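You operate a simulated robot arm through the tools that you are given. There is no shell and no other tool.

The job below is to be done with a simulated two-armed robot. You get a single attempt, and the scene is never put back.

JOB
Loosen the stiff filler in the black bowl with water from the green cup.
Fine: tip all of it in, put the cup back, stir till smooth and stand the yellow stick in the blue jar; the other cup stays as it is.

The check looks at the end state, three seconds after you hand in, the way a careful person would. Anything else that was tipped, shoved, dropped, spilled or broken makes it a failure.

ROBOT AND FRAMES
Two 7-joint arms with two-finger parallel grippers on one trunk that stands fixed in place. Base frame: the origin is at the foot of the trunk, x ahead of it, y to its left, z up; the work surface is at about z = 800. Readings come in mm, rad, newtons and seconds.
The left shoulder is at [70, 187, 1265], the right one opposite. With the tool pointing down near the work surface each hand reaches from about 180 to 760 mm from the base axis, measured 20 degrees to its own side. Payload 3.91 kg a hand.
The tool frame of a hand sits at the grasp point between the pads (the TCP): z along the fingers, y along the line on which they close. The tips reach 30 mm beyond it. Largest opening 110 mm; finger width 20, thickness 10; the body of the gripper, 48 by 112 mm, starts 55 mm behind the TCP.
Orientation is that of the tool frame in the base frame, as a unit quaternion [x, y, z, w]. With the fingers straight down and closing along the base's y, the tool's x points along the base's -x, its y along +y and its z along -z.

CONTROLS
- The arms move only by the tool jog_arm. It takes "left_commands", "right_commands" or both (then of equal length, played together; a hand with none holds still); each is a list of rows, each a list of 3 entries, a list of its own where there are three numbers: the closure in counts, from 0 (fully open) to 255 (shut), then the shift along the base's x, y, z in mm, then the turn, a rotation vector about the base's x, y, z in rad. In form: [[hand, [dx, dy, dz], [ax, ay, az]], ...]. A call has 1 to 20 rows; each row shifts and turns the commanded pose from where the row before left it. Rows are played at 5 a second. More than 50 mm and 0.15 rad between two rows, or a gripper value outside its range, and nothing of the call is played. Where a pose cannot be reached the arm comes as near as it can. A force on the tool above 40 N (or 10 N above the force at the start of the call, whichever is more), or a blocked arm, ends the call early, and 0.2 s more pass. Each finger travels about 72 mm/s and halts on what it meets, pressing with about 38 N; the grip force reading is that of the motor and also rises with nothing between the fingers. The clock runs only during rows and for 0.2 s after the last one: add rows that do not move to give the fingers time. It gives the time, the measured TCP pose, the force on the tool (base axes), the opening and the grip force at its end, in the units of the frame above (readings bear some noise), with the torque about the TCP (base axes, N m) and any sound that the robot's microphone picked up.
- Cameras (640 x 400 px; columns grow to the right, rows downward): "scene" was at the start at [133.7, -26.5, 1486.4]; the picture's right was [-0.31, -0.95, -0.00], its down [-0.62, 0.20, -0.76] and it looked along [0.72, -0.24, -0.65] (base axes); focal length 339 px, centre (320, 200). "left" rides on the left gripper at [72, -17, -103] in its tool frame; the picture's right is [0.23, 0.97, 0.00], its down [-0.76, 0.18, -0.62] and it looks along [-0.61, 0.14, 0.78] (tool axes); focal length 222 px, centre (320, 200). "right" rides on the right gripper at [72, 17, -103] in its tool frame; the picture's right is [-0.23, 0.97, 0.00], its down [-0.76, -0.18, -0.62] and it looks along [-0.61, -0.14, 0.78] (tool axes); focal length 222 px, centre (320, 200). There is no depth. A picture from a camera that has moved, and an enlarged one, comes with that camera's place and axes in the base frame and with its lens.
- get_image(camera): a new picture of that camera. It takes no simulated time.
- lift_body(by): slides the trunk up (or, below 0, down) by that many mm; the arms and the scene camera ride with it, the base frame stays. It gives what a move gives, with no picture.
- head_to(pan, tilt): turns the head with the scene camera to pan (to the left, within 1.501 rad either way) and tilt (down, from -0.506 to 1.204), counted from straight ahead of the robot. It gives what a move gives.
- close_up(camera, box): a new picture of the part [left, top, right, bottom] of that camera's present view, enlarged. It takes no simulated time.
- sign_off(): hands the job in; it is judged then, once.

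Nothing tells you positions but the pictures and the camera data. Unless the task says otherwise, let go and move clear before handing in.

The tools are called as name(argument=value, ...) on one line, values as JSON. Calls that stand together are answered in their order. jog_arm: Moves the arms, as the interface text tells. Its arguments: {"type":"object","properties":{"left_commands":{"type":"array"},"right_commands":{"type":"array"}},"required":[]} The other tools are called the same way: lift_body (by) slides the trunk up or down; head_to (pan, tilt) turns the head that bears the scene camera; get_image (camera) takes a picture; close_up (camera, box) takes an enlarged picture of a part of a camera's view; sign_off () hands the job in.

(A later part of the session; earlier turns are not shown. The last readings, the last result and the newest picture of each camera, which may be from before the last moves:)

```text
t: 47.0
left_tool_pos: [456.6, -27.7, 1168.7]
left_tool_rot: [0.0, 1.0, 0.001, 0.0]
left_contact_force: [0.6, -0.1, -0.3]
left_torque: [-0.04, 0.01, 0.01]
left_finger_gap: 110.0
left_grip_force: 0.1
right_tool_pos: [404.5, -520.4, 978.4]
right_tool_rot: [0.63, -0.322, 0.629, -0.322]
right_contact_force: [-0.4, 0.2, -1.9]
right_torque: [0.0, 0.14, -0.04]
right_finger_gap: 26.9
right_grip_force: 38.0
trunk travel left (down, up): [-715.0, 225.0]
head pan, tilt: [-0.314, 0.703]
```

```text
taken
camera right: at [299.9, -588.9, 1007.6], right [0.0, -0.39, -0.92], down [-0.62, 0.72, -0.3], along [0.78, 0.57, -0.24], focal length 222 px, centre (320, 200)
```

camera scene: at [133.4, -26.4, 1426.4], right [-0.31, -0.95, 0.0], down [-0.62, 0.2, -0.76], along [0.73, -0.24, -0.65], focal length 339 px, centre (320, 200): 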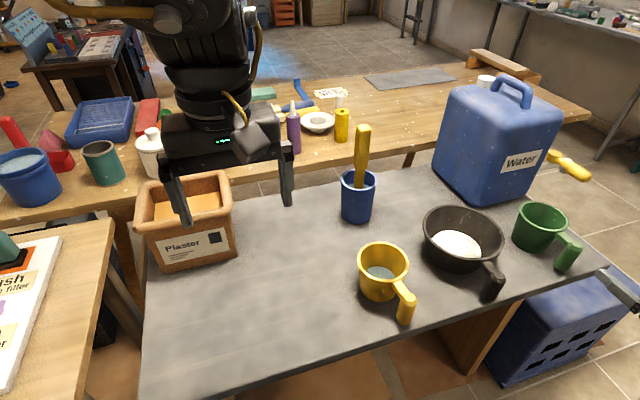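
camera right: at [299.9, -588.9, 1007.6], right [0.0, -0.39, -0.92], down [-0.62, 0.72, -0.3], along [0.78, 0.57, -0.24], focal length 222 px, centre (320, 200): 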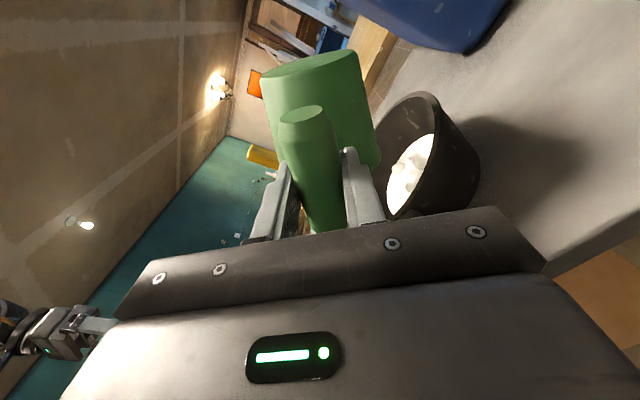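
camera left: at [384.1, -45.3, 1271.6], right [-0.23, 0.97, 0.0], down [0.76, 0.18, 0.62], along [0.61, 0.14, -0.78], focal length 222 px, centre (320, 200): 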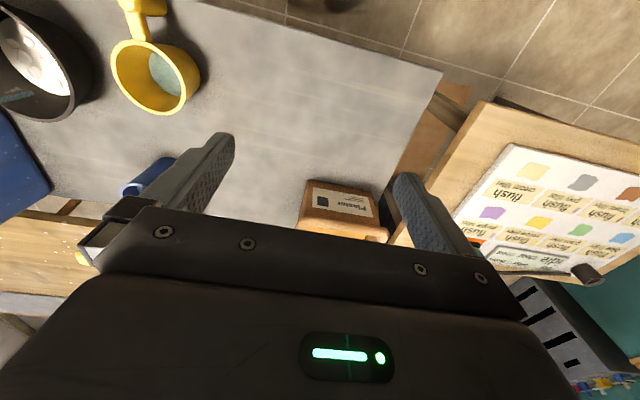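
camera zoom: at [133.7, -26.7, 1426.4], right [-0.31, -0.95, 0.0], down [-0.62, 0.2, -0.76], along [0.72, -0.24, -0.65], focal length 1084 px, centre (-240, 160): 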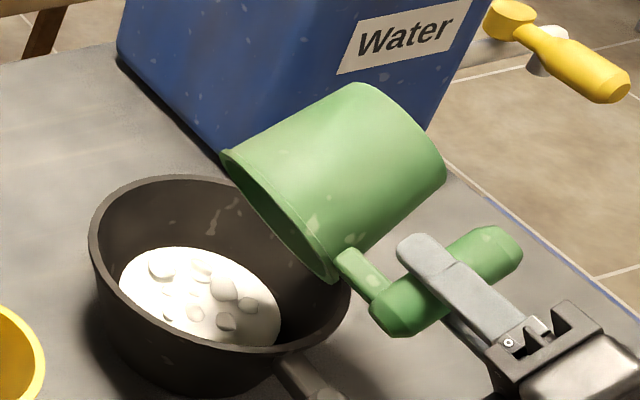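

The cup is drained: it is now at about 126° and the holding torque has dropped from 0.22 to 0.14. I'll roll it upright over the bowl and check inside it.

jog_arm(right_commands=[[255, [0, 0, 0], [0.1, 0, 0]], [255, [0, 0, 0], [0.14, 0, 0]], [255, [0, 0, 0], [0.14, 0, 0]], [255, [0, 0, 0], [0.14, 0, 0]], [255, [0, 0, 0], [0.14, 0, 0]], [255, [0, 0, 0], [0.14, 0, 0]], [255, [0, 0, 0], [0.14, 0, 0]], [255, [0, 0, 0], [0.14, 0, 0]], [255, [0, 0, 0], [0.14, 0, 0]], [255, [0, 0, 0], [0.14, 0, 0]], [255, [0, 0, 0], [0.14, 0, 0]], [255, [0, 0, 0], [0.14, 0, 0]], [255, [0, 0, 0], [0.14, 0, 0]], [255, [0, 0, 0], [0.14, 0, 0]], [255, [0, 0, 0], [0.14, 0, 0]], [255, [0, 0, 0], [0.14, 0, 0]], [255, [0, 0, 0], [0, 0, 0]], [255, [0, 0, 0], [0, 0, 0]]])

close_up(camera="scene", box=[400, 140, 600, 290])

```text
t: 50.8
left_tool_pos: [456.6, -28.2, 1167.8]
left_tool_rot: [0.0, 1.0, 0.0, 0.0]
left_contact_force: [0.7, 0.5, 0.8]
left_torque: [0.0, -0.02, -0.05]
left_finger_gap: 109.8
left_grip_force: 0.1
right_tool_pos: [403.6, -519.4, 977.0]
right_tool_rot: [0.002, 0.707, 0.0, 0.707]
right_contact_force: [0.2, -0.3, -1.7]
right_torque: [0.0, 0.12, 0.03]
right_finger_gap: 26.9
right_grip_force: 38.1
trunk travel left (down, up): [-715.0, 225.0]
head pan, tilt: [-0.314, 0.703]
```

```text
2.67 times, centred on (500, 215) of scene
camera zoom: at [133.7, -26.7, 1426.4], right [-0.31, -0.95, 0.0], down [-0.62, 0.2, -0.76], along [0.72, -0.24, -0.65], focal length 904 px, centre (-160, 160)
```

zoom: 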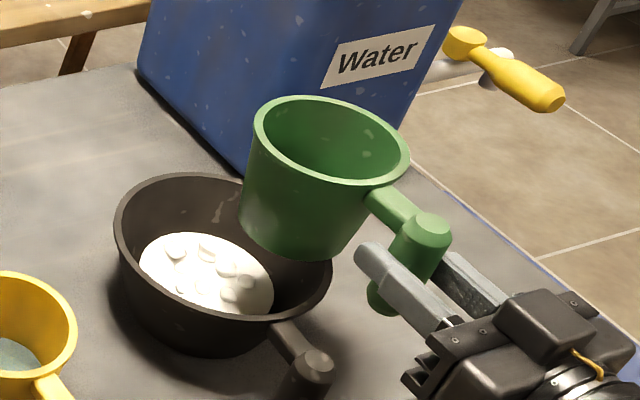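

The cup is upright and lighter (1.7 N against 2.4 N). I'll carry it back over its old place.

jog_arm(right_commands=[[255, [0, -7, 0], [0, 0, 0]], [255, [1.4, -16, 0], [0, 0, 0]], [255, [1.4, -16, 0], [0, 0, 0]], [255, [1.4, -16, 0], [0, 0, 0]], [255, [1.4, -16, 0], [0, 0, 0]], [255, [1.4, -16, 0], [0, 0, 0]], [255, [1.4, -16, 0], [0, 0, 0]], [255, [1.4, -16, 0], [0, 0, 0]], [255, [1.4, -16, 0], [0, 0, 0]], [255, [1.4, -16, 0], [0, 0, 0]], [255, [1.0, -16, 0], [0, 0, 0]], [255, [0, -7.5, 0], [0, 0, 0]], [255, [0, 0, -20], [0, 0, 0]], [255, [0, 0, -20], [0, 0, 0]], [255, [0, 0, -20], [0, 0, 0]], [255, [0, 0, -20], [0, 0, 0]], [255, [0, 0, -16], [0, 0, 0]], [255, [0, 0, -10], [0, 0, 0]], [255, [0, 0, 0], [0, 0, 0]], [255, [0, 0, 0], [0, 0, 0]]])

close_up(camera="scene", box=[480, 180, 640, 300])

```text
t: 55.0
left_tool_pos: [455.5, -27.5, 1168.2]
left_tool_rot: [0.0, 1.0, 0.0, 0.0]
left_contact_force: [0.8, -0.1, -1.3]
left_torque: [0.01, 0.0, 0.0]
left_finger_gap: 110.0
left_grip_force: 0.0
right_tool_pos: [417.1, -694.9, 871.1]
right_tool_rot: [0.001, 0.707, 0.0, 0.707]
right_contact_force: [-0.1, 0.3, -1.7]
right_torque: [0.01, 0.09, 0.0]
right_finger_gap: 26.8
right_grip_force: 38.0
trunk travel left (down, up): [-715.0, 225.0]
head pan, tilt: [-0.314, 0.703]
```

```text
3.33 times, centred on (560, 240) of scene
camera zoom: at [133.8, -26.8, 1426.4], right [-0.31, -0.95, 0.0], down [-0.62, 0.2, -0.76], along [0.72, -0.24, -0.65], focal length 1130 px, centre (-480, 67)
```

zoom: 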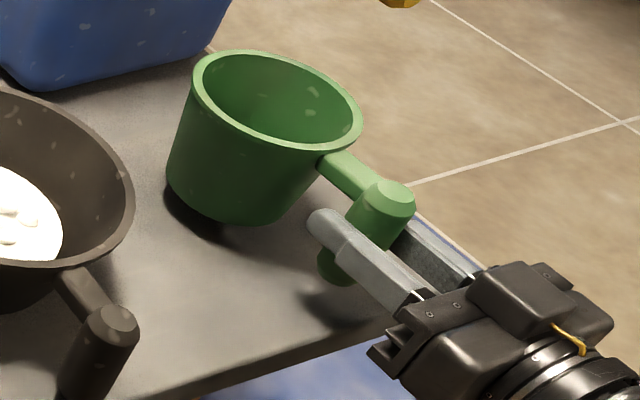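

The picture matches the one taken when I first lifted the cup. I'll lower the last 20 mm gently.

jog_arm(right_commands=[[255, [0, 0, -6], [0, 0, 0]], [255, [0, 0, -5], [0, 0, 0]], [255, [0, 0, -3], [0, 0, 0]], [255, [0, 0, -2], [0, 0, 0]], [255, [0, 0, -1.5], [0, 0, 0]], [255, [0, 0, -1], [0, 0, 0]], [255, [0, 0, -1], [0, 0, 0]], [255, [0, 0, 0], [0, 0, 0]]])

close_up(camera="scene", box=[480, 180, 640, 300])

```text
t: 56.8
left_tool_pos: [456.7, -27.9, 1169.7]
left_tool_rot: [0.0, 1.0, 0.0, 0.0]
left_contact_force: [-0.1, 1.0, -0.2]
left_torque: [0.0, 0.0, 0.01]
left_finger_gap: 110.0
left_grip_force: 0.1
right_tool_pos: [418.2, -695.0, 852.2]
right_tool_rot: [0.001, 0.707, 0.001, 0.707]
right_contact_force: [0.6, 0.7, -0.8]
right_torque: [0.02, 0.16, -0.01]
right_finger_gap: 26.9
right_grip_force: 38.1
trunk travel left (down, up): [-715.0, 225.0]
head pan, tilt: [-0.314, 0.703]
```

```text
3.33 times, centred on (560, 240) of scene
camera zoom: at [133.7, -26.8, 1426.4], right [-0.31, -0.95, 0.0], down [-0.62, 0.2, -0.76], along [0.72, -0.24, -0.65], focal length 1130 px, centre (-480, 67)
```

zoom: 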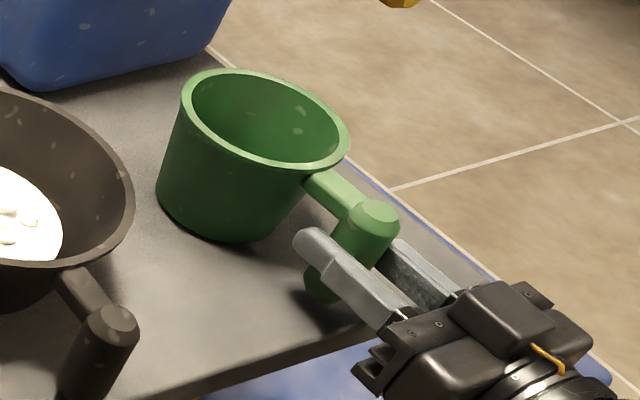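

It is nearly down. I'll lower another millimetre or so and read the force.

jog_arm(right_commands=[[255, [0, 0, -0.7], [0, 0, 0]], [255, [0, 0, -0.7], [0, 0, 0]], [255, [0, 0, 0], [0, 0, 0]]])

```text
t: 57.6
left_tool_pos: [456.2, -26.7, 1167.9]
left_tool_rot: [0.0, 1.0, 0.0, 0.0]
left_contact_force: [0.1, 0.1, -0.2]
left_torque: [-0.03, 0.04, 0.0]
left_finger_gap: 110.3
left_grip_force: 0.0
right_tool_pos: [416.5, -694.0, 852.3]
right_tool_rot: [0.0, 0.707, 0.001, 0.707]
right_contact_force: [0.1, -0.1, -1.1]
right_torque: [-0.03, 0.13, -0.02]
right_finger_gap: 26.7
right_grip_force: 38.3
trunk travel left (down, up): [-715.0, 225.0]
head pan, tilt: [-0.314, 0.703]
```

jog_arm(right_commands=[[255, [0, 0, -0.7], [0, 0, 0]], [255, [0, 0, -0.7], [0, 0, 0]], [255, [0, 0, 0], [0, 0, 0]]])

jog_arm(right_commands=[[255, [0, 0, 0], [0, 0, 0]]])

```text
t: 58.4
left_tool_pos: [457.3, -26.2, 1168.8]
left_tool_rot: [-0.001, 1.0, 0.001, 0.001]
left_contact_force: [1.0, -0.2, 0.5]
left_torque: [0.02, 0.0, 0.02]
left_finger_gap: 110.3
left_grip_force: 0.1
right_tool_pos: [417.1, -693.2, 850.8]
right_tool_rot: [0.0, 0.706, 0.001, 0.708]
right_contact_force: [1.1, -1.1, 2.6]
right_torque: [-0.11, -0.43, -0.1]
right_finger_gap: 27.1
right_grip_force: 37.8
trunk travel left (down, up): [-715.0, 225.0]
head pan, tilt: [-0.314, 0.703]
```

```text
t: 58.8
left_tool_pos: [455.6, -26.0, 1168.3]
left_tool_rot: [0.0, 1.0, 0.0, 0.0]
left_contact_force: [0.9, 0.0, 0.2]
left_torque: [0.0, 0.04, -0.03]
left_finger_gap: 110.3
left_grip_force: 0.0
right_tool_pos: [417.8, -693.9, 851.9]
right_tool_rot: [0.001, 0.707, 0.0, 0.708]
right_contact_force: [1.5, -0.7, 4.3]
right_torque: [-0.09, -0.62, -0.18]
right_finger_gap: 27.0
right_grip_force: 38.3
trunk travel left (down, up): [-715.0, 225.0]
head pan, tilt: [-0.314, 0.703]
```

The cup has touched down (force reversed to +4 N). I'll ease off slightly, open the fingers and back straight out.

jog_arm(right_commands=[[255, [0, 0, 0.5], [0, 0, 0]], [190, [0, 0, 0], [0, 0, 0]], [180, [0, 0, 0], [0, 0, 0]], [160, [0, 0, 0], [0, 0, 0]], [120, [0, 0, 0], [0, 0, 0]], [80, [0, 0, 0], [0, 0, 0]], [80, [-10, 0, 0], [0, 0, 0]], [80, [-15, 0, 0], [0, 0, 0]], [80, [-20, 0, 0], [0, 0, 0]], [80, [-20, 0, 0], [0, 0, 0]], [80, [-20, 0, 0], [0, 0, 0]], [80, [0, 0, 0], [0, 0, 0]]])

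close_up(camera="scene", box=[480, 180, 640, 300])

get_image(camera="scene")

```text
t: 61.4
left_tool_pos: [457.9, -27.9, 1168.1]
left_tool_rot: [0.0, 1.0, 0.0, 0.0]
left_contact_force: [0.2, -0.7, -0.3]
left_torque: [-0.02, 0.04, -0.01]
left_finger_gap: 110.5
left_grip_force: 0.0
right_tool_pos: [333.7, -694.1, 849.4]
right_tool_rot: [0.0, 0.707, 0.001, 0.707]
right_contact_force: [0.4, -0.2, -0.3]
right_torque: [0.01, 0.0, 0.0]
right_finger_gap: 75.7
right_grip_force: 0.0
trunk travel left (down, up): [-715.0, 225.0]
head pan, tilt: [-0.314, 0.703]
```

```text
3.33 times, centred on (560, 240) of scene
camera zoom: at [134.1, -26.6, 1426.3], right [-0.31, -0.95, 0.0], down [-0.62, 0.2, -0.76], along [0.72, -0.24, -0.65], focal length 1130 px, centre (-480, 67)
```

zoom: 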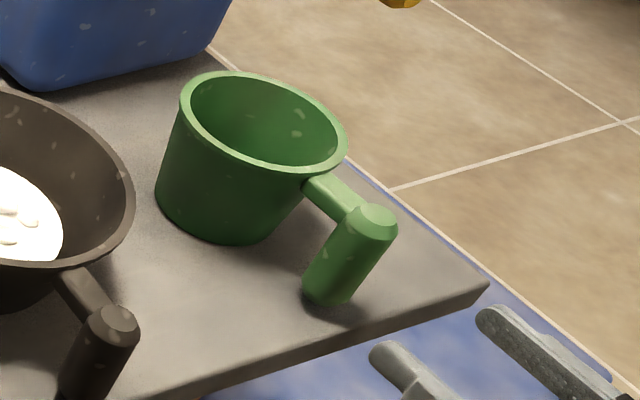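

```text
taken
camera scene: at [134.1, -26.6, 1426.3], right [-0.31, -0.95, 0.0], down [-0.62, 0.2, -0.76], along [0.72, -0.24, -0.65], focal length 339 px, centre (320, 200)
```

scene: 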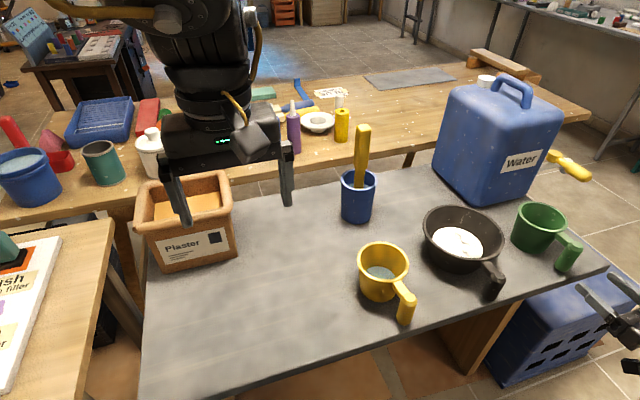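

The green cup is back in its place, standing and empty. Next is the yellow stick in the blue jar, so I'll look at both closely.

close_up(camera="scene", box=[320, 110, 420, 235])

close_up(camera="scene", box=[400, 190, 520, 310])

close_up(camera="left", box=[60, 100, 260, 240])

```text
3.20 times, centred on (370, 172) of scene
camera zoom: at [134.1, -26.6, 1426.3], right [-0.31, -0.95, 0.0], down [-0.62, 0.2, -0.76], along [0.72, -0.24, -0.65], focal length 1084 px, centre (160, 288)
```

zoom: 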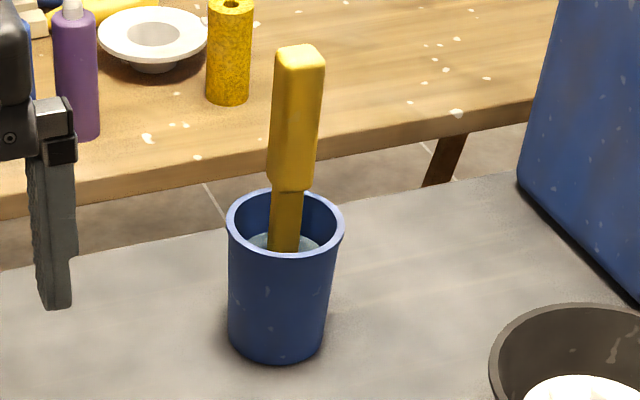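

```text
3.33 times, centred on (460, 250) of scene
camera zoom: at [134.1, -26.6, 1426.3], right [-0.31, -0.95, 0.0], down [-0.62, 0.2, -0.76], along [0.72, -0.24, -0.65], focal length 1130 px, centre (-147, 33)
```

zoom: 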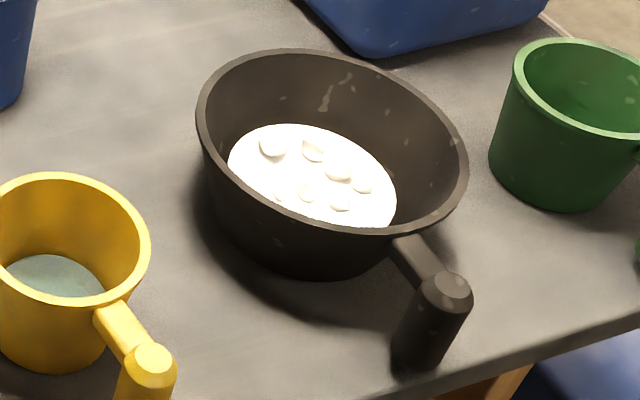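

```text
2.86 times, centred on (160, 170) of left
camera zoom: at [384.3, -45.1, 1271.5], right [-0.23, 0.97, 0.0], down [0.76, 0.18, 0.62], along [0.61, 0.14, -0.78], focal length 635 px, centre (777, 286)
```

zoom: 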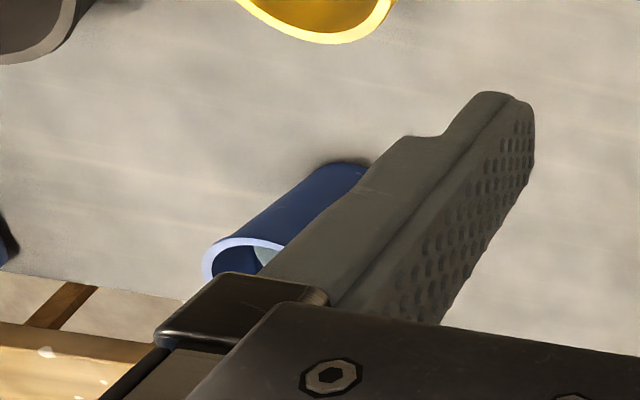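

The stick stands almost upright in the jar at about (745, -330). Its handle spans z 949–1061 and the jar rim is near 915. I'll raise the right hand, pitch it 45° downward for clearance, and move the left hand aside.

jog_arm(right_commands=[[60, [0, 0, 26], [0, 0, 0]], [60, [0, 0, 26], [0, 0, 0]], [60, [0, 0, 26], [0, 0.131, 0]], [60, [0, 0, 26], [0, 0.131, 0]], [60, [0, 0, 26], [0, 0.131, 0]], [60, [0, 0, 26], [0, 0.131, 0]], [60, [0, 0, 26], [0, 0.131, 0]], [60, [0, 0, 26], [0, 0.1304, 0]], [60, [0, 0, 0], [0, 0, 0]]], left_commands=[[0, [0, 15, 0], [0, 0, 0]], [0, [0, 15, 0], [0, 0, 0]], [0, [0, 15, 0], [0, 0, 0]], [0, [0, 15, 0], [0, 0, 0]], [0, [0, 15, 0], [0, 0, 0]], [0, [0, 15, 0], [0, 0, 0]], [0, [0, 15, 0], [0, 0, 0]], [0, [0, 15, 0], [0, 0, 0]], [0, [0, 0, 0], [0, 0, 0]]])

```text
t: 63.4
left_tool_pos: [457.1, 91.9, 1167.4]
left_tool_rot: [0.0, 1.0, 0.001, 0.0]
left_contact_force: [0.3, -1.6, -0.4]
left_torque: [0.03, 0.0, 0.02]
left_finger_gap: 109.8
left_grip_force: 0.0
right_tool_pos: [332.1, -697.8, 1059.5]
right_tool_rot: [0.001, 0.924, 0.001, 0.382]
right_contact_force: [0.0, -0.9, 0.0]
right_torque: [0.01, -0.01, 0.0]
right_finger_gap: 84.1
right_grip_force: 0.2
trunk travel left (down, up): [-715.0, 225.0]
head pan, tilt: [-0.314, 0.703]
```

The hand is pitched and clear. I'll move it at z = 1060 to stand in front of the stick.

jog_arm(right_commands=[[60, [10, 14, 0], [0, 0, 0]], [60, [20, 26, 0], [0, 0, 0]], [60, [20, 26, 0], [0, 0, 0]], [60, [20, 26, 0], [0, 0, 0]], [60, [20, 26, 0], [0, 0, 0]], [60, [20, 26, 0], [0, 0, 0]], [60, [20, 26, 0], [0, 0, 0]], [60, [20, 26, 0], [0, 0, 0]], [60, [20, 26, 0], [0, 0, 0]], [60, [20, 26, 0], [0, 0, 0]], [60, [20, 26, 0], [0, 0, 0]], [60, [20, 26, 0], [0, 0, 0]], [60, [20, 26, 0], [0, 0, 0]], [60, [20, 26, 0], [0, 0, 0]], [60, [10, 14, 0], [0, 0, 0]], [60, [0, 0, 0], [0, 0, 0]], [60, [0, 0, 0], [0, 0, 0]]])

get_image(camera="right")

close_up(camera="scene", box=[280, 90, 440, 240])

```text
t: 67.0
left_tool_pos: [458.1, 93.4, 1167.3]
left_tool_rot: [0.0, 1.0, 0.0, 0.001]
left_contact_force: [0.5, -0.5, 0.6]
left_torque: [0.01, 0.03, 0.02]
left_finger_gap: 110.0
left_grip_force: 0.1
right_tool_pos: [612.6, -327.0, 1059.3]
right_tool_rot: [0.0, 0.924, 0.001, 0.383]
right_contact_force: [0.4, -0.3, -0.1]
right_torque: [0.0, 0.04, -0.01]
right_finger_gap: 84.3
right_grip_force: 0.0
trunk travel left (down, up): [-715.0, 225.0]
head pan, tilt: [-0.314, 0.703]
```

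```text
taken
camera right: at [488.0, -311.1, 1081.6], right [0.16, 0.97, 0.16], down [0.1, -0.18, 0.98], along [0.98, -0.14, -0.12], focal length 222 px, centre (320, 200)
```

right: 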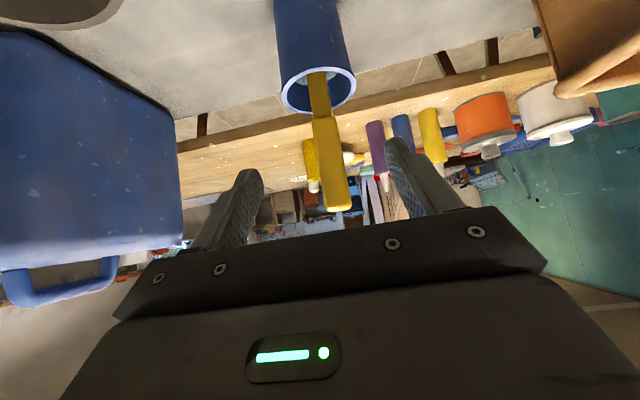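

```text
2.67 times, centred on (360, 165) of scene
camera zoom: at [133.8, -26.2, 1426.4], right [-0.31, -0.95, 0.0], down [-0.62, 0.2, -0.76], along [0.72, -0.24, -0.65], focal length 904 px, centre (213, 293)
```

zoom: 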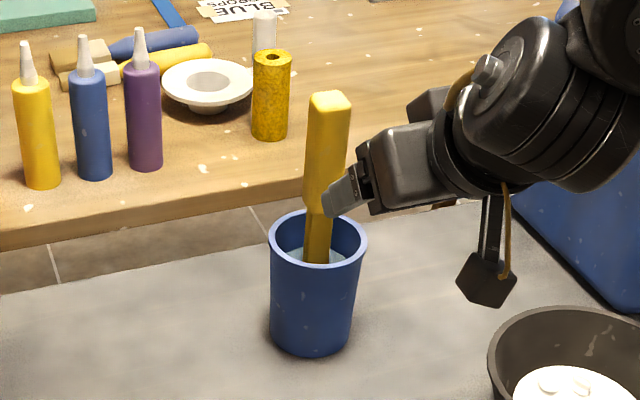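

The hand faces the stick, which I triangulate at about (748, -327) with its top at z ≈ 1060. I'll enlarge the hand camera's view to see how the handle is turned.

close_up(camera="right", box=[260, 60, 420, 220])

close_up(camera="scene", box=[325, 110, 375, 160])

```text
2.50 times, centred on (340, 140) of right
camera zoom: at [488.0, -311.1, 1081.6], right [0.16, 0.97, 0.16], down [0.1, -0.18, 0.98], along [0.98, -0.14, -0.12], focal length 555 px, centre (270, 350)
```

zoom: 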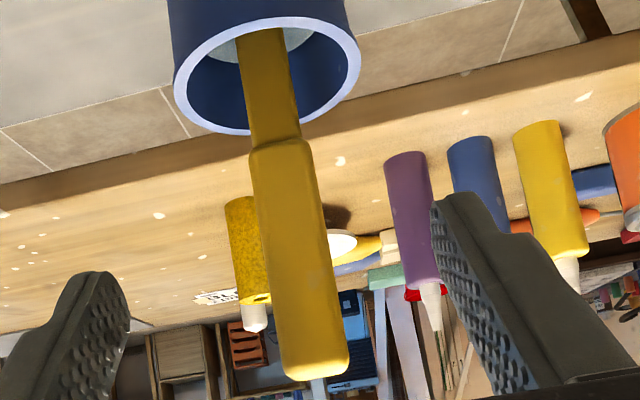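

```text
8.00 times, centred on (350, 135) of scene
camera zoom: at [133.8, -26.2, 1426.4], right [-0.31, -0.95, 0.0], down [-0.62, 0.2, -0.76], along [0.72, -0.24, -0.65], focal length 2711 px, centre (80, 720)
```

zoom: 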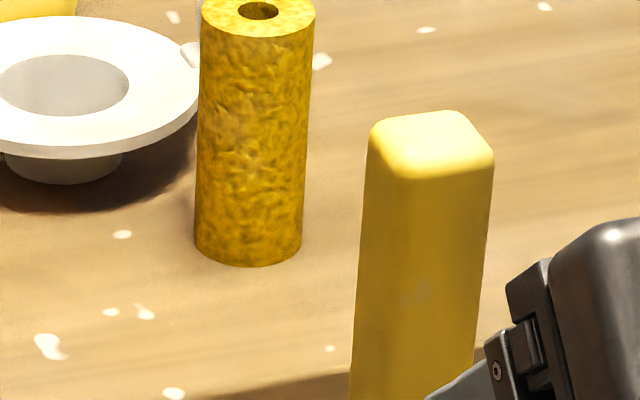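

The handle is a roughly 24 mm square bar aligned with x and y, standing vertical, which suits this grip. I'll advance along the approach line to (742, -327, 990).

jog_arm(right_commands=[[60, [13, 0, -7], [0, 0, 0]], [60, [13, 0, -7], [0, 0, 0]], [60, [13, 0, -7], [0, 0, 0]], [60, [13, 0, -7], [0, 0, 0]], [60, [13, 0, -7], [0, 0, 0]], [60, [13, 0, -7], [0, 0, 0]], [60, [13, 0, -7], [0, 0, 0]], [60, [13, 0, -7], [0, 0, 0]], [60, [0, 0, 0], [0, 0, 0]]])

get_image(camera="right")

close_up(camera="scene", box=[300, 90, 440, 240])

```text
t: 69.0
left_tool_pos: [458.9, 92.6, 1166.7]
left_tool_rot: [0.0, 1.0, -0.001, 0.001]
left_contact_force: [0.2, -0.6, -0.2]
left_torque: [0.01, 0.04, 0.0]
left_finger_gap: 110.0
left_grip_force: 0.1
right_tool_pos: [716.2, -328.3, 1004.6]
right_tool_rot: [0.001, 0.924, 0.001, 0.383]
right_contact_force: [0.4, -0.2, -0.4]
right_torque: [-0.02, 0.02, 0.0]
right_finger_gap: 84.0
right_grip_force: 0.1
trunk travel left (down, up): [-715.0, 225.0]
head pan, tilt: [-0.314, 0.703]
```

```text
taken
camera right: at [591.2, -311.0, 1026.1], right [0.16, 0.97, 0.16], down [0.1, -0.18, 0.98], along [0.98, -0.14, -0.12], focal length 222 px, centre (320, 200)
```

right: 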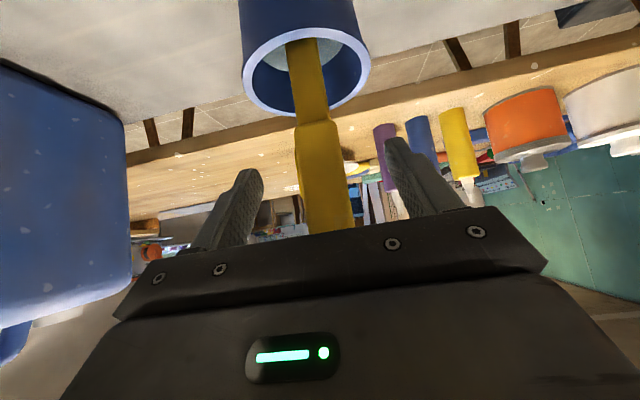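

```text
2.67 times, centred on (370, 165) of scene
camera zoom: at [133.3, -26.5, 1426.4], right [-0.31, -0.95, 0.0], down [-0.62, 0.2, -0.76], along [0.73, -0.24, -0.65], focal length 904 px, centre (187, 293)
```

zoom: 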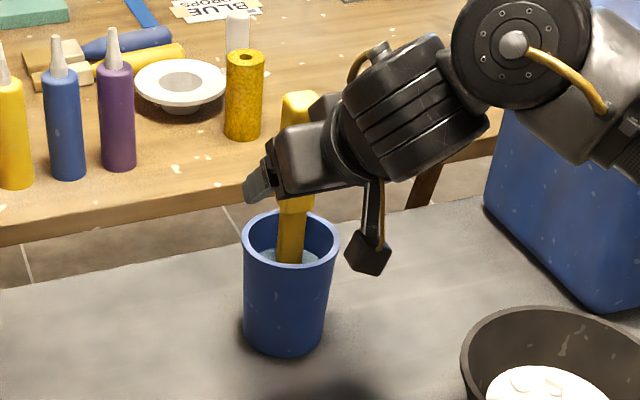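

The stick is between the fingers and the gripper body is still clear of it. One enlarged look will pin down the depth before I finish the approach.

close_up(camera="right", box=[180, 0, 420, 240])

close_up(camera="scene", box=[325, 115, 405, 195])

```text
1.67 times, centred on (300, 120) of right
camera zoom: at [591.2, -311.0, 1026.1], right [0.16, 0.97, 0.16], down [0.1, -0.18, 0.98], along [0.98, -0.14, -0.12], focal length 370 px, centre (353, 333)
```

zoom: 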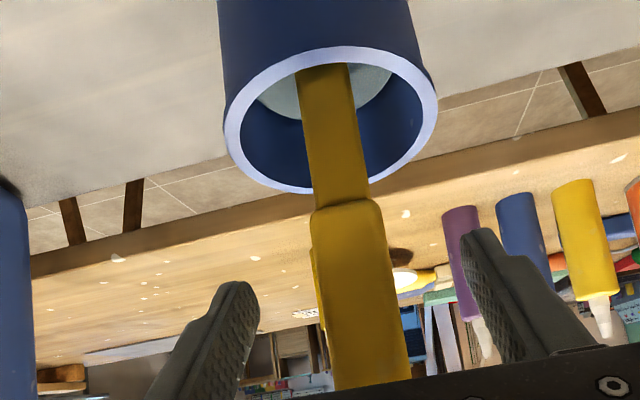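

```text
5.00 times, centred on (365, 155) of scene
camera zoom: at [133.3, -26.5, 1426.4], right [-0.31, -0.95, 0.0], down [-0.62, 0.2, -0.76], along [0.73, -0.24, -0.65], focal length 1694 px, centre (95, 425)
```

zoom: 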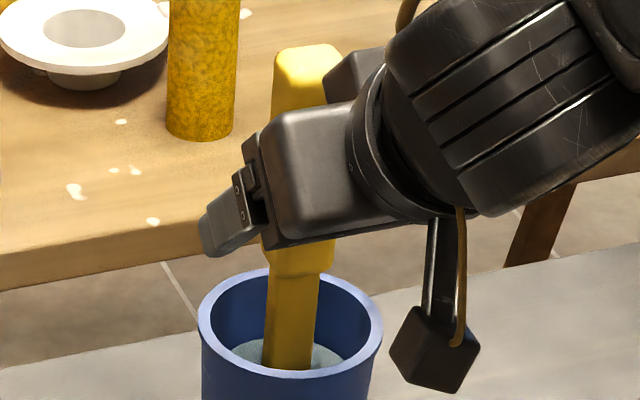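

Depth along the approach is still uncertain by about 10 mm. The left hand's camera gives a cross view, so I'll use it.

close_up(camera="left", box=[0, 110, 200, 270])

```text
2.50 times, centred on (100, 190) of left
camera zoom: at [385.4, 75.1, 1271.0], right [-0.23, 0.97, 0.0], down [0.76, 0.18, 0.62], along [0.61, 0.14, -0.78], focal length 555 px, centre (870, 225)
```

zoom: 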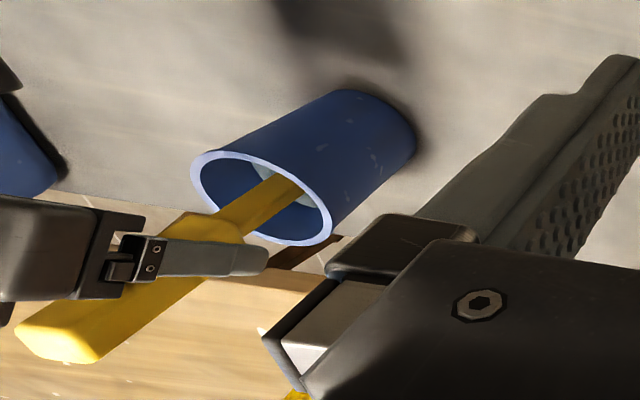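

The cross view puts the stick at (745, -327), upright, and its finger projection checks out. I'll make the last 22 mm and close on the handle.

jog_arm(right_commands=[[60, [11, 0, -7], [0, 0, 0]], [60, [11, 0, -7], [0, 0, 0]], [60, [0, 0, 0], [0, 0, 0]], [120, [0, 0, 0], [0, 0, 0]], [150, [0, 0, 0], [0, 0, 0]], [165, [0, 0, 0], [0, 0, 0]], [165, [0, 0, 0], [0, 0, 0]]])

close_up(camera="left", box=[0, 110, 200, 270])

get_image(camera="right")

```text
t: 70.6
left_tool_pos: [458.4, 92.6, 1167.8]
left_tool_rot: [0.0, 1.0, 0.0, 0.0]
left_contact_force: [-0.1, -0.2, -0.3]
left_torque: [-0.01, 0.0, -0.03]
left_finger_gap: 110.1
left_grip_force: 0.1
right_tool_pos: [736.1, -329.7, 989.4]
right_tool_rot: [0.001, 0.924, 0.0, 0.383]
right_contact_force: [-0.9, 0.2, 0.3]
right_torque: [-0.03, -0.01, -0.02]
right_finger_gap: 39.0
right_grip_force: 0.1
trunk travel left (down, up): [-715.0, 225.0]
head pan, tilt: [-0.314, 0.703]
```

```text
2.50 times, centred on (100, 190) of left
camera zoom: at [385.8, 75.2, 1270.8], right [-0.23, 0.97, 0.0], down [0.76, 0.18, 0.62], along [0.61, 0.14, -0.78], focal length 555 px, centre (870, 225)
```

zoom: 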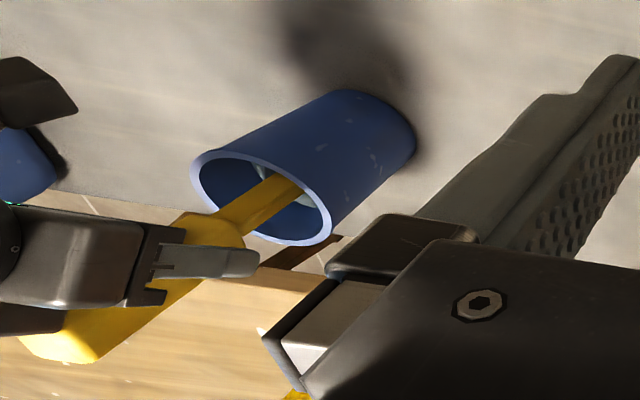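

```text
taken
camera right: at [612.2, -312.0, 1012.5], right [0.16, 0.97, 0.16], down [0.1, -0.18, 0.98], along [0.98, -0.14, -0.12], focal length 222 px, centre (320, 200)
```

right: 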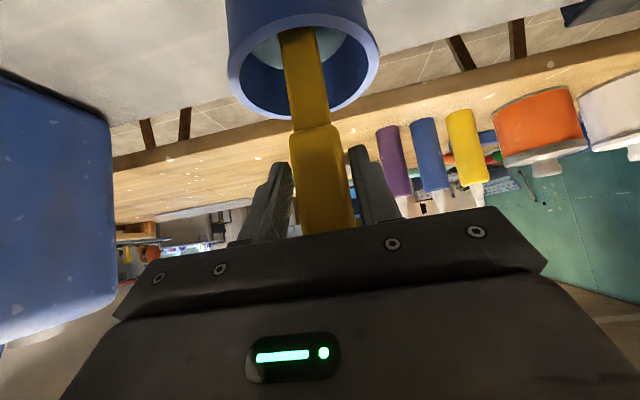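

The handle is centred between the pads. Closing now.

jog_arm(right_commands=[[175, [0, 0, 0], [0, 0, 0]], [185, [0, 0, 0], [0, 0, 0]], [195, [0, 0, 0], [0, 0, 0]], [255, [0, 0, 0], [0, 0, 0]], [255, [0, 0, 0], [0, 0, 0]], [255, [0, 0, 0], [0, 0, 0]]])

close_up(camera="left", box=[0, 110, 200, 270])

```text
t: 72.0
left_tool_pos: [458.4, 92.5, 1168.3]
left_tool_rot: [0.001, 1.0, 0.0, -0.001]
left_contact_force: [-0.5, -1.0, -0.2]
left_torque: [-0.02, 0.01, -0.03]
left_finger_gap: 110.0
left_grip_force: 0.1
right_tool_pos: [736.8, -328.6, 990.1]
right_tool_rot: [0.0, 0.924, 0.001, 0.383]
right_contact_force: [-0.2, 0.1, 0.8]
right_torque: [0.06, -0.01, 0.0]
right_finger_gap: 29.4
right_grip_force: 38.1
trunk travel left (down, up): [-715.0, 225.0]
head pan, tilt: [-0.314, 0.703]
```

```text
2.50 times, centred on (100, 190) of left
camera zoom: at [385.7, 75.2, 1270.9], right [-0.23, 0.97, 0.0], down [0.76, 0.18, 0.62], along [0.61, 0.14, -0.78], focal length 555 px, centre (870, 225)
```

zoom: 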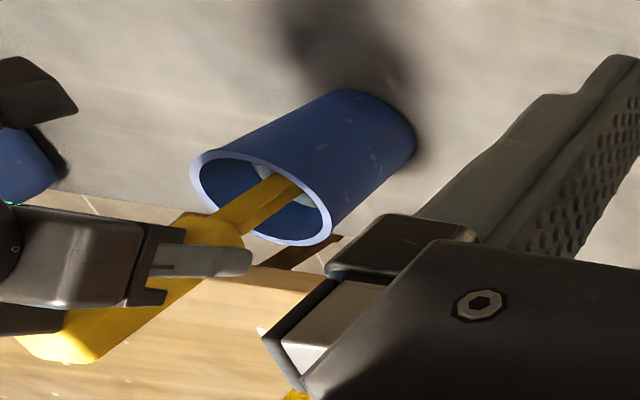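

The stick is gripped (29 mm, 38 N) without moving the jar. I'll lift it straight up out of the jar.

jog_arm(right_commands=[[255, [0, 0, 4], [0, 0, 0]], [255, [0, 0, 8], [0, 0, 0]], [255, [0, 0, 12], [0, 0, 0]], [255, [0, 0, 14], [0, 0, 0]], [255, [0, 0, 14], [0, 0, 0]], [255, [0, 0, 14], [0, 0, 0]], [255, [0, 0, 14], [0, 0, 0]], [255, [0, 0, 14], [0, 0, 0]], [255, [0, 0, 14], [0, 0, 0]], [255, [0, 0, 14], [0, 0, 0]], [255, [0, 0, 14], [0, 0, 0]], [255, [0, 0, 14], [0, 0, 0]], [255, [0, 0, 0], [0, 0, 0]]])

get_image(camera="scene")

get_image(camera="left")

get_image(camera="right")

```text
t: 74.8
left_tool_pos: [458.7, 92.7, 1168.2]
left_tool_rot: [0.0, 1.0, 0.0, 0.0]
left_contact_force: [-0.8, -0.2, 0.1]
left_torque: [-0.01, 0.0, 0.02]
left_finger_gap: 110.1
left_grip_force: 0.1
right_tool_pos: [738.0, -328.0, 1138.3]
right_tool_rot: [0.001, 0.924, 0.0, 0.382]
right_contact_force: [-0.4, 0.6, -1.1]
right_torque: [-0.05, -0.03, 0.03]
right_finger_gap: 29.1
right_grip_force: 38.1
trunk travel left (down, up): [-715.0, 225.0]
head pan, tilt: [-0.314, 0.703]
```

```text
taken
camera scene: at [134.1, -26.6, 1426.3], right [-0.31, -0.95, 0.0], down [-0.62, 0.2, -0.76], along [0.72, -0.24, -0.65], focal length 339 px, centre (320, 200)
```

scene: 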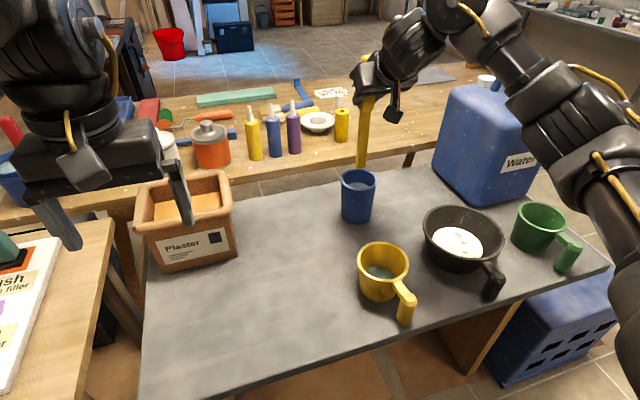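

```text
taken
camera left: at [386.1, 75.0, 1270.7], right [-0.23, 0.97, 0.0], down [0.76, 0.18, 0.62], along [0.61, 0.14, -0.78], focal length 222 px, centre (320, 200)
```

left: 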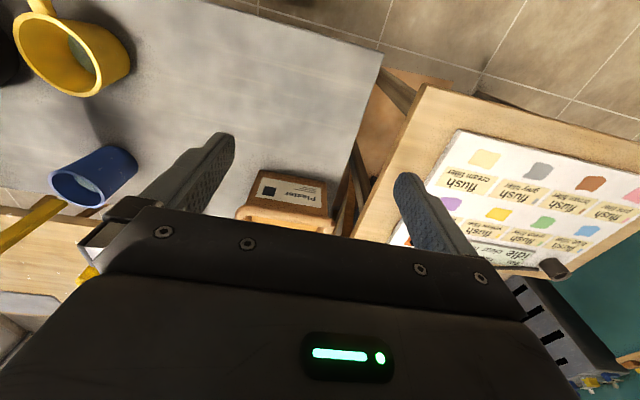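

```text
taken
camera right: at [612.6, -311.6, 1161.6], right [0.16, 0.97, 0.16], down [0.1, -0.18, 0.98], along [0.98, -0.14, -0.13], focal length 222 px, centre (320, 200)
```

right: 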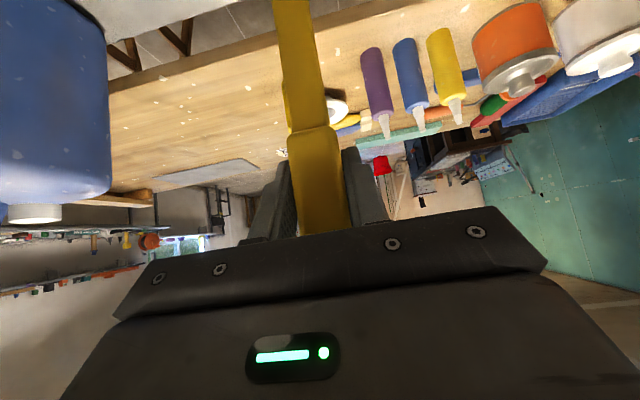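

The stick is out and the jar stands undisturbed. I'll measure where the blade tip is relative to the hand.

close_up(camera="scene", box=[310, 50, 440, 230])

close_up(camera="left", box=[0, 120, 160, 280])

```text
2.22 times, centred on (375, 140) of scene
camera zoom: at [134.1, -26.6, 1426.3], right [-0.31, -0.95, 0.0], down [-0.62, 0.2, -0.76], along [0.72, -0.24, -0.65], focal length 753 px, centre (198, 333)
```

zoom: 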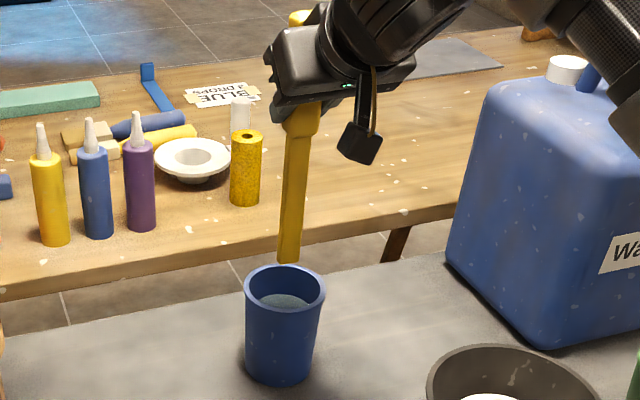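

```text
2.50 times, centred on (80, 200) of left
camera zoom: at [386.1, 75.0, 1270.7], right [-0.23, 0.97, 0.0], down [0.76, 0.18, 0.62], along [0.61, 0.14, -0.78], focal length 555 px, centre (920, 200)
```

zoom: 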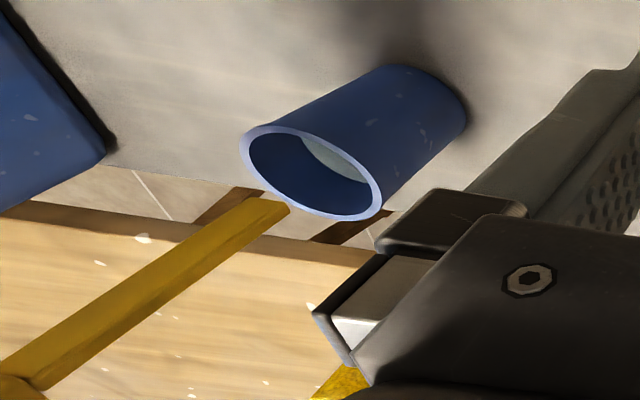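

The tip hangs about 185 mm below and 11 mm ahead of the grasp point. I'll carry the stick over the bowl centre (about (540, -492)) at this height.

jog_arm(right_commands=[[255, [-9, -7, 0], [0, 0, 0]], [255, [-19, -15, 0], [0, 0, 0]], [255, [-20, -16, 0], [0, 0, 0]], [255, [-20, -16, 0], [0, 0, 0]], [255, [-20, -16, 0], [0, 0, 0]], [255, [-20, -16, 0], [0, 0, 0]], [255, [-20, -16, 0], [0, 0, 0]], [255, [-20, -16, 0], [0, 0, 0]], [255, [-20, -16, 0], [0, 0, 0]], [255, [-20, -15, 0], [0, 0, 0]], [255, [-14, -9, 0], [0, 0, 0]], [255, [-7, -6, 0], [0, 0, 0]], [255, [0, 0, 0], [0, 0, 0]], [255, [0, 0, 0], [0, 0, 0]]])

get_image(camera="scene")

close_up(camera="scene", box=[390, 120, 540, 300])

get_image(camera="right")

```text
t: 77.8
left_tool_pos: [458.7, 91.8, 1167.6]
left_tool_rot: [0.0, 1.0, 0.0, 0.0]
left_contact_force: [1.1, -0.1, -0.3]
left_torque: [0.0, 0.02, 0.0]
left_finger_gap: 109.7
left_grip_force: 0.0
right_tool_pos: [528.9, -493.0, 1136.9]
right_tool_rot: [0.001, 0.924, 0.001, 0.383]
right_contact_force: [-0.6, 0.1, -0.6]
right_torque: [0.0, 0.02, 0.0]
right_finger_gap: 29.5
right_grip_force: 38.0
trunk travel left (down, up): [-715.0, 225.0]
head pan, tilt: [-0.314, 0.703]
```

```text
taken
camera scene: at [133.8, -26.6, 1426.4], right [-0.31, -0.95, 0.0], down [-0.62, 0.2, -0.76], along [0.72, -0.24, -0.65], focal length 339 px, centre (320, 200)
```

scene: 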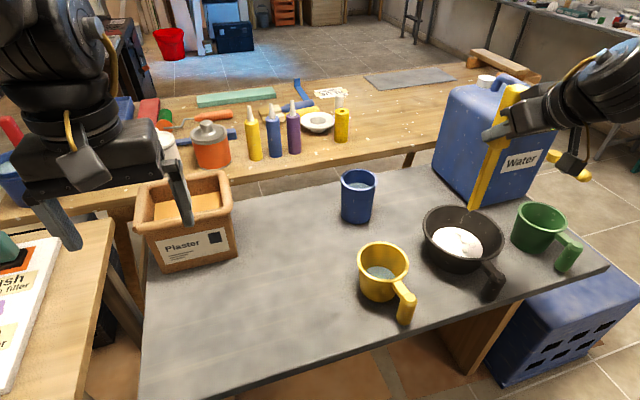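

```text
2.22 times, centred on (465, 210) of scene
camera zoom: at [133.8, -26.6, 1426.4], right [-0.31, -0.95, 0.0], down [-0.62, 0.2, -0.76], along [0.72, -0.24, -0.65], focal length 753 px, centre (-2, 178)
```

zoom: 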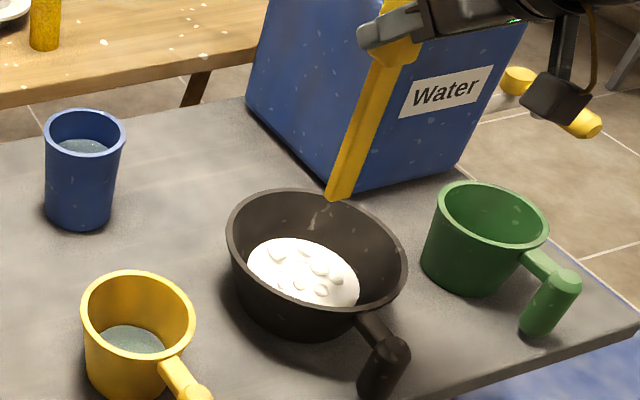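

```text
taken
camera right: at [404.4, -476.0, 1160.0], right [0.16, 0.97, 0.16], down [0.1, -0.18, 0.98], along [0.98, -0.14, -0.12], focal length 222 px, centre (320, 200)
```

right: 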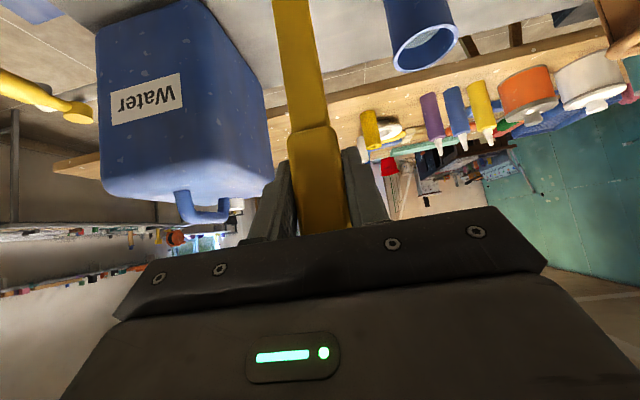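

The tip is above the bowl at about (540, -492, 954). I'll lower it to just above rim height and check it against the bowl.

jog_arm(right_commands=[[255, [0, 0, -12], [0, 0, 0]], [255, [0, 0, -14], [0, 0, 0]], [255, [0, 0, -14], [0, 0, 0]], [255, [0, 0, -14], [0, 0, 0]], [255, [0, 0, -10], [0, 0, 0]], [255, [0, 0, 0], [0, 0, 0]]])

close_up(camera="scene", box=[400, 150, 520, 300])

```text
t: 79.2
left_tool_pos: [457.8, 93.1, 1167.3]
left_tool_rot: [0.0, 1.0, 0.001, 0.0]
left_contact_force: [-0.2, 0.6, 0.2]
left_torque: [0.01, 0.03, 0.0]
left_finger_gap: 109.8
left_grip_force: 0.0
right_tool_pos: [530.6, -491.3, 1073.6]
right_tool_rot: [0.0, 0.924, 0.0, 0.382]
right_contact_force: [-0.6, 0.3, -0.9]
right_torque: [0.01, 0.01, -0.02]
right_finger_gap: 29.4
right_grip_force: 38.1
trunk travel left (down, up): [-715.0, 225.0]
head pan, tilt: [-0.314, 0.703]
```

```text
2.67 times, centred on (460, 225) of scene
camera zoom: at [133.7, -26.3, 1426.4], right [-0.31, -0.95, 0.0], down [-0.62, 0.2, -0.76], along [0.72, -0.24, -0.65], focal length 904 px, centre (-53, 133)
```

zoom: 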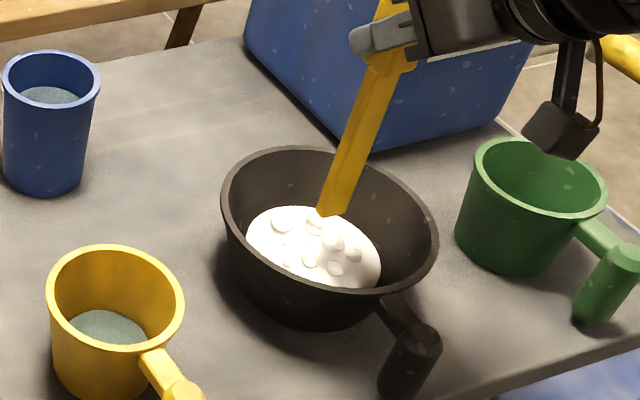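

The tip is centred on the bowl opening. I'll lower it gently into the filler while watching the force.

jog_arm(right_commands=[[255, [0, 0, -6], [0, 0, 0]], [255, [0, 0, -6], [0, 0, 0]], [255, [0, 0, -6], [0, 0, 0]], [255, [0, 0, -5], [0, 0, 0]], [255, [0, 0, -5], [0, 0, 0]], [255, [0, 0, -5], [0, 0, 0]], [255, [0, 0, -5], [0, 0, 0]], [255, [0, 0, -5], [0, 0, 0]], [255, [0, 0, -5], [0, 0, 0]], [255, [0, 0, 0], [0, 0, 0]]])

close_up(camera="scene", box=[400, 150, 520, 300])

```text
t: 81.4
left_tool_pos: [457.5, 92.4, 1168.4]
left_tool_rot: [0.0, 1.0, 0.0, 0.0]
left_contact_force: [-0.2, -0.7, -1.1]
left_torque: [0.01, 0.01, -0.05]
left_finger_gap: 110.0
left_grip_force: 0.0
right_tool_pos: [530.5, -491.7, 1026.9]
right_tool_rot: [0.002, 0.924, 0.0, 0.383]
right_contact_force: [0.9, -0.3, -0.1]
right_torque: [-0.01, 0.0, 0.02]
right_finger_gap: 29.3
right_grip_force: 38.4
trunk travel left (down, up): [-715.0, 225.0]
head pan, tilt: [-0.314, 0.703]
```

```text
2.67 times, centred on (460, 225) of scene
camera zoom: at [133.7, -26.5, 1426.4], right [-0.31, -0.95, 0.0], down [-0.62, 0.2, -0.76], along [0.72, -0.24, -0.65], focal length 904 px, centre (-53, 133)
```

zoom: 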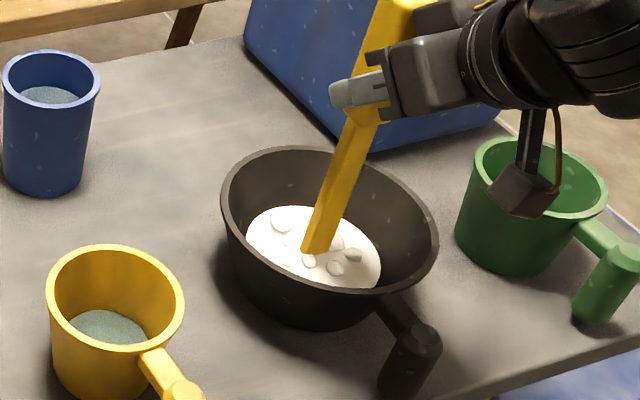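

The tip is at z ≈ 842, at the filler surface. I'll push down in small steps.

jog_arm(right_commands=[[255, [0, 0, -4], [0, 0, 0]], [255, [0, 0, -4], [0, 0, 0]], [255, [0, 0, -4], [0, 0, 0]], [255, [0, 0, -3], [0, 0, 0]], [255, [0, 0, 0], [0, 0, 0]]])

close_up(camera="scene", box=[400, 150, 520, 300])

```text
t: 82.6
left_tool_pos: [457.6, 92.9, 1167.4]
left_tool_rot: [0.0, 1.0, 0.0, -0.001]
left_contact_force: [0.7, 0.0, 0.2]
left_torque: [0.01, 0.01, -0.01]
left_finger_gap: 110.1
left_grip_force: 0.0
right_tool_pos: [529.1, -492.2, 1010.7]
right_tool_rot: [0.0, 0.924, 0.001, 0.383]
right_contact_force: [-0.3, 0.9, -0.6]
right_torque: [0.0, 0.02, -0.01]
right_finger_gap: 29.6
right_grip_force: 38.3
trunk travel left (down, up): [-715.0, 225.0]
head pan, tilt: [-0.314, 0.703]
```

```text
2.67 times, centred on (460, 225) of scene
camera zoom: at [133.7, -26.5, 1426.4], right [-0.31, -0.95, 0.0], down [-0.62, 0.2, -0.76], along [0.72, -0.24, -0.65], focal length 904 px, centre (-53, 133)
```

zoom: 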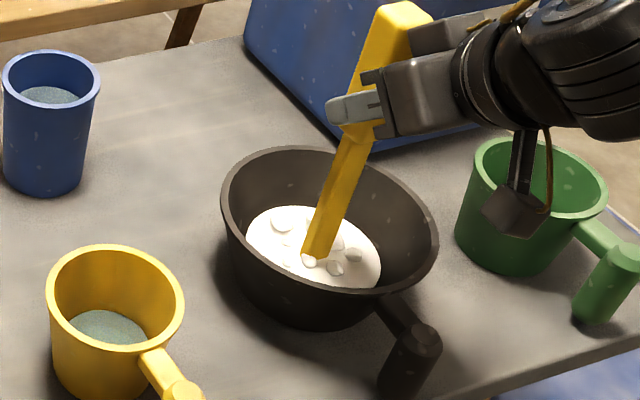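

The tip is submerged about 12–15 mm with almost no force. I'll go slightly deeper and make one slow test circle of 20 mm radius, then see whether the bowl stays put.

jog_arm(right_commands=[[255, [0, 0, -4], [0, 0, 0]], [255, [0, 0, -3], [0, 0, 0]], [255, [10, 0, 0], [0, 0, 0]], [255, [10, 0, 0], [0, 0, 0]], [255, [-1.52, 7.65, 0], [0, 0, 0]], [255, [-4.34, 6.49, 0], [0, 0, 0]], [255, [-6.49, 4.34, 0], [0, 0, 0]], [255, [-7.65, 1.52, 0], [0, 0, 0]], [255, [-7.65, -1.52, 0], [0, 0, 0]], [255, [-6.49, -4.34, 0], [0, 0, 0]], [255, [-4.34, -6.49, 0], [0, 0, 0]], [255, [-1.52, -7.65, 0], [0, 0, 0]], [255, [1.52, -7.65, 0], [0, 0, 0]], [255, [4.34, -6.49, 0], [0, 0, 0]], [255, [6.49, -4.34, 0], [0, 0, 0]], [255, [7.65, -1.52, 0], [0, 0, 0]], [255, [7.65, 1.52, 0], [0, 0, 0]], [255, [6.49, 4.34, 0], [0, 0, 0]], [255, [4.34, 6.49, 0], [0, 0, 0]], [255, [1.52, 7.65, 0], [0, 0, 0]]])

close_up(camera="scene", box=[400, 150, 520, 300])

```text
t: 86.8
left_tool_pos: [458.5, 92.6, 1167.1]
left_tool_rot: [0.0, 1.0, 0.0, 0.0]
left_contact_force: [-0.1, -0.1, 0.1]
left_torque: [0.0, 0.0, -0.01]
left_finger_gap: 110.1
left_grip_force: 0.0
right_tool_pos: [549.7, -492.5, 1003.7]
right_tool_rot: [0.002, 0.924, 0.0, 0.382]
right_contact_force: [0.4, 0.2, -0.7]
right_torque: [-0.01, 0.03, -0.01]
right_finger_gap: 29.5
right_grip_force: 38.3
trunk travel left (down, up): [-715.0, 225.0]
head pan, tilt: [-0.314, 0.703]
```

```text
2.67 times, centred on (460, 225) of scene
camera zoom: at [133.9, -26.3, 1426.4], right [-0.31, -0.95, 0.0], down [-0.62, 0.2, -0.76], along [0.72, -0.24, -0.65], focal length 904 px, centre (-53, 133)
```

zoom: 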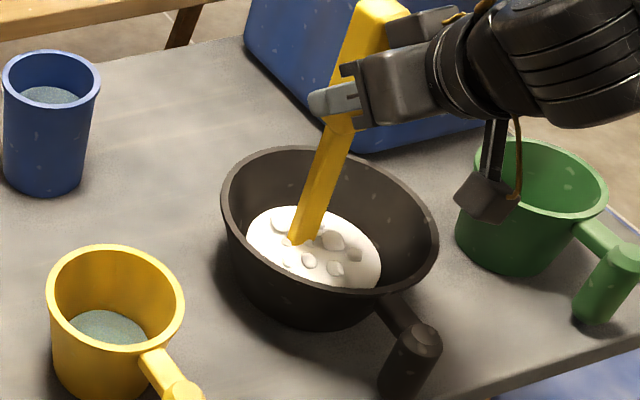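

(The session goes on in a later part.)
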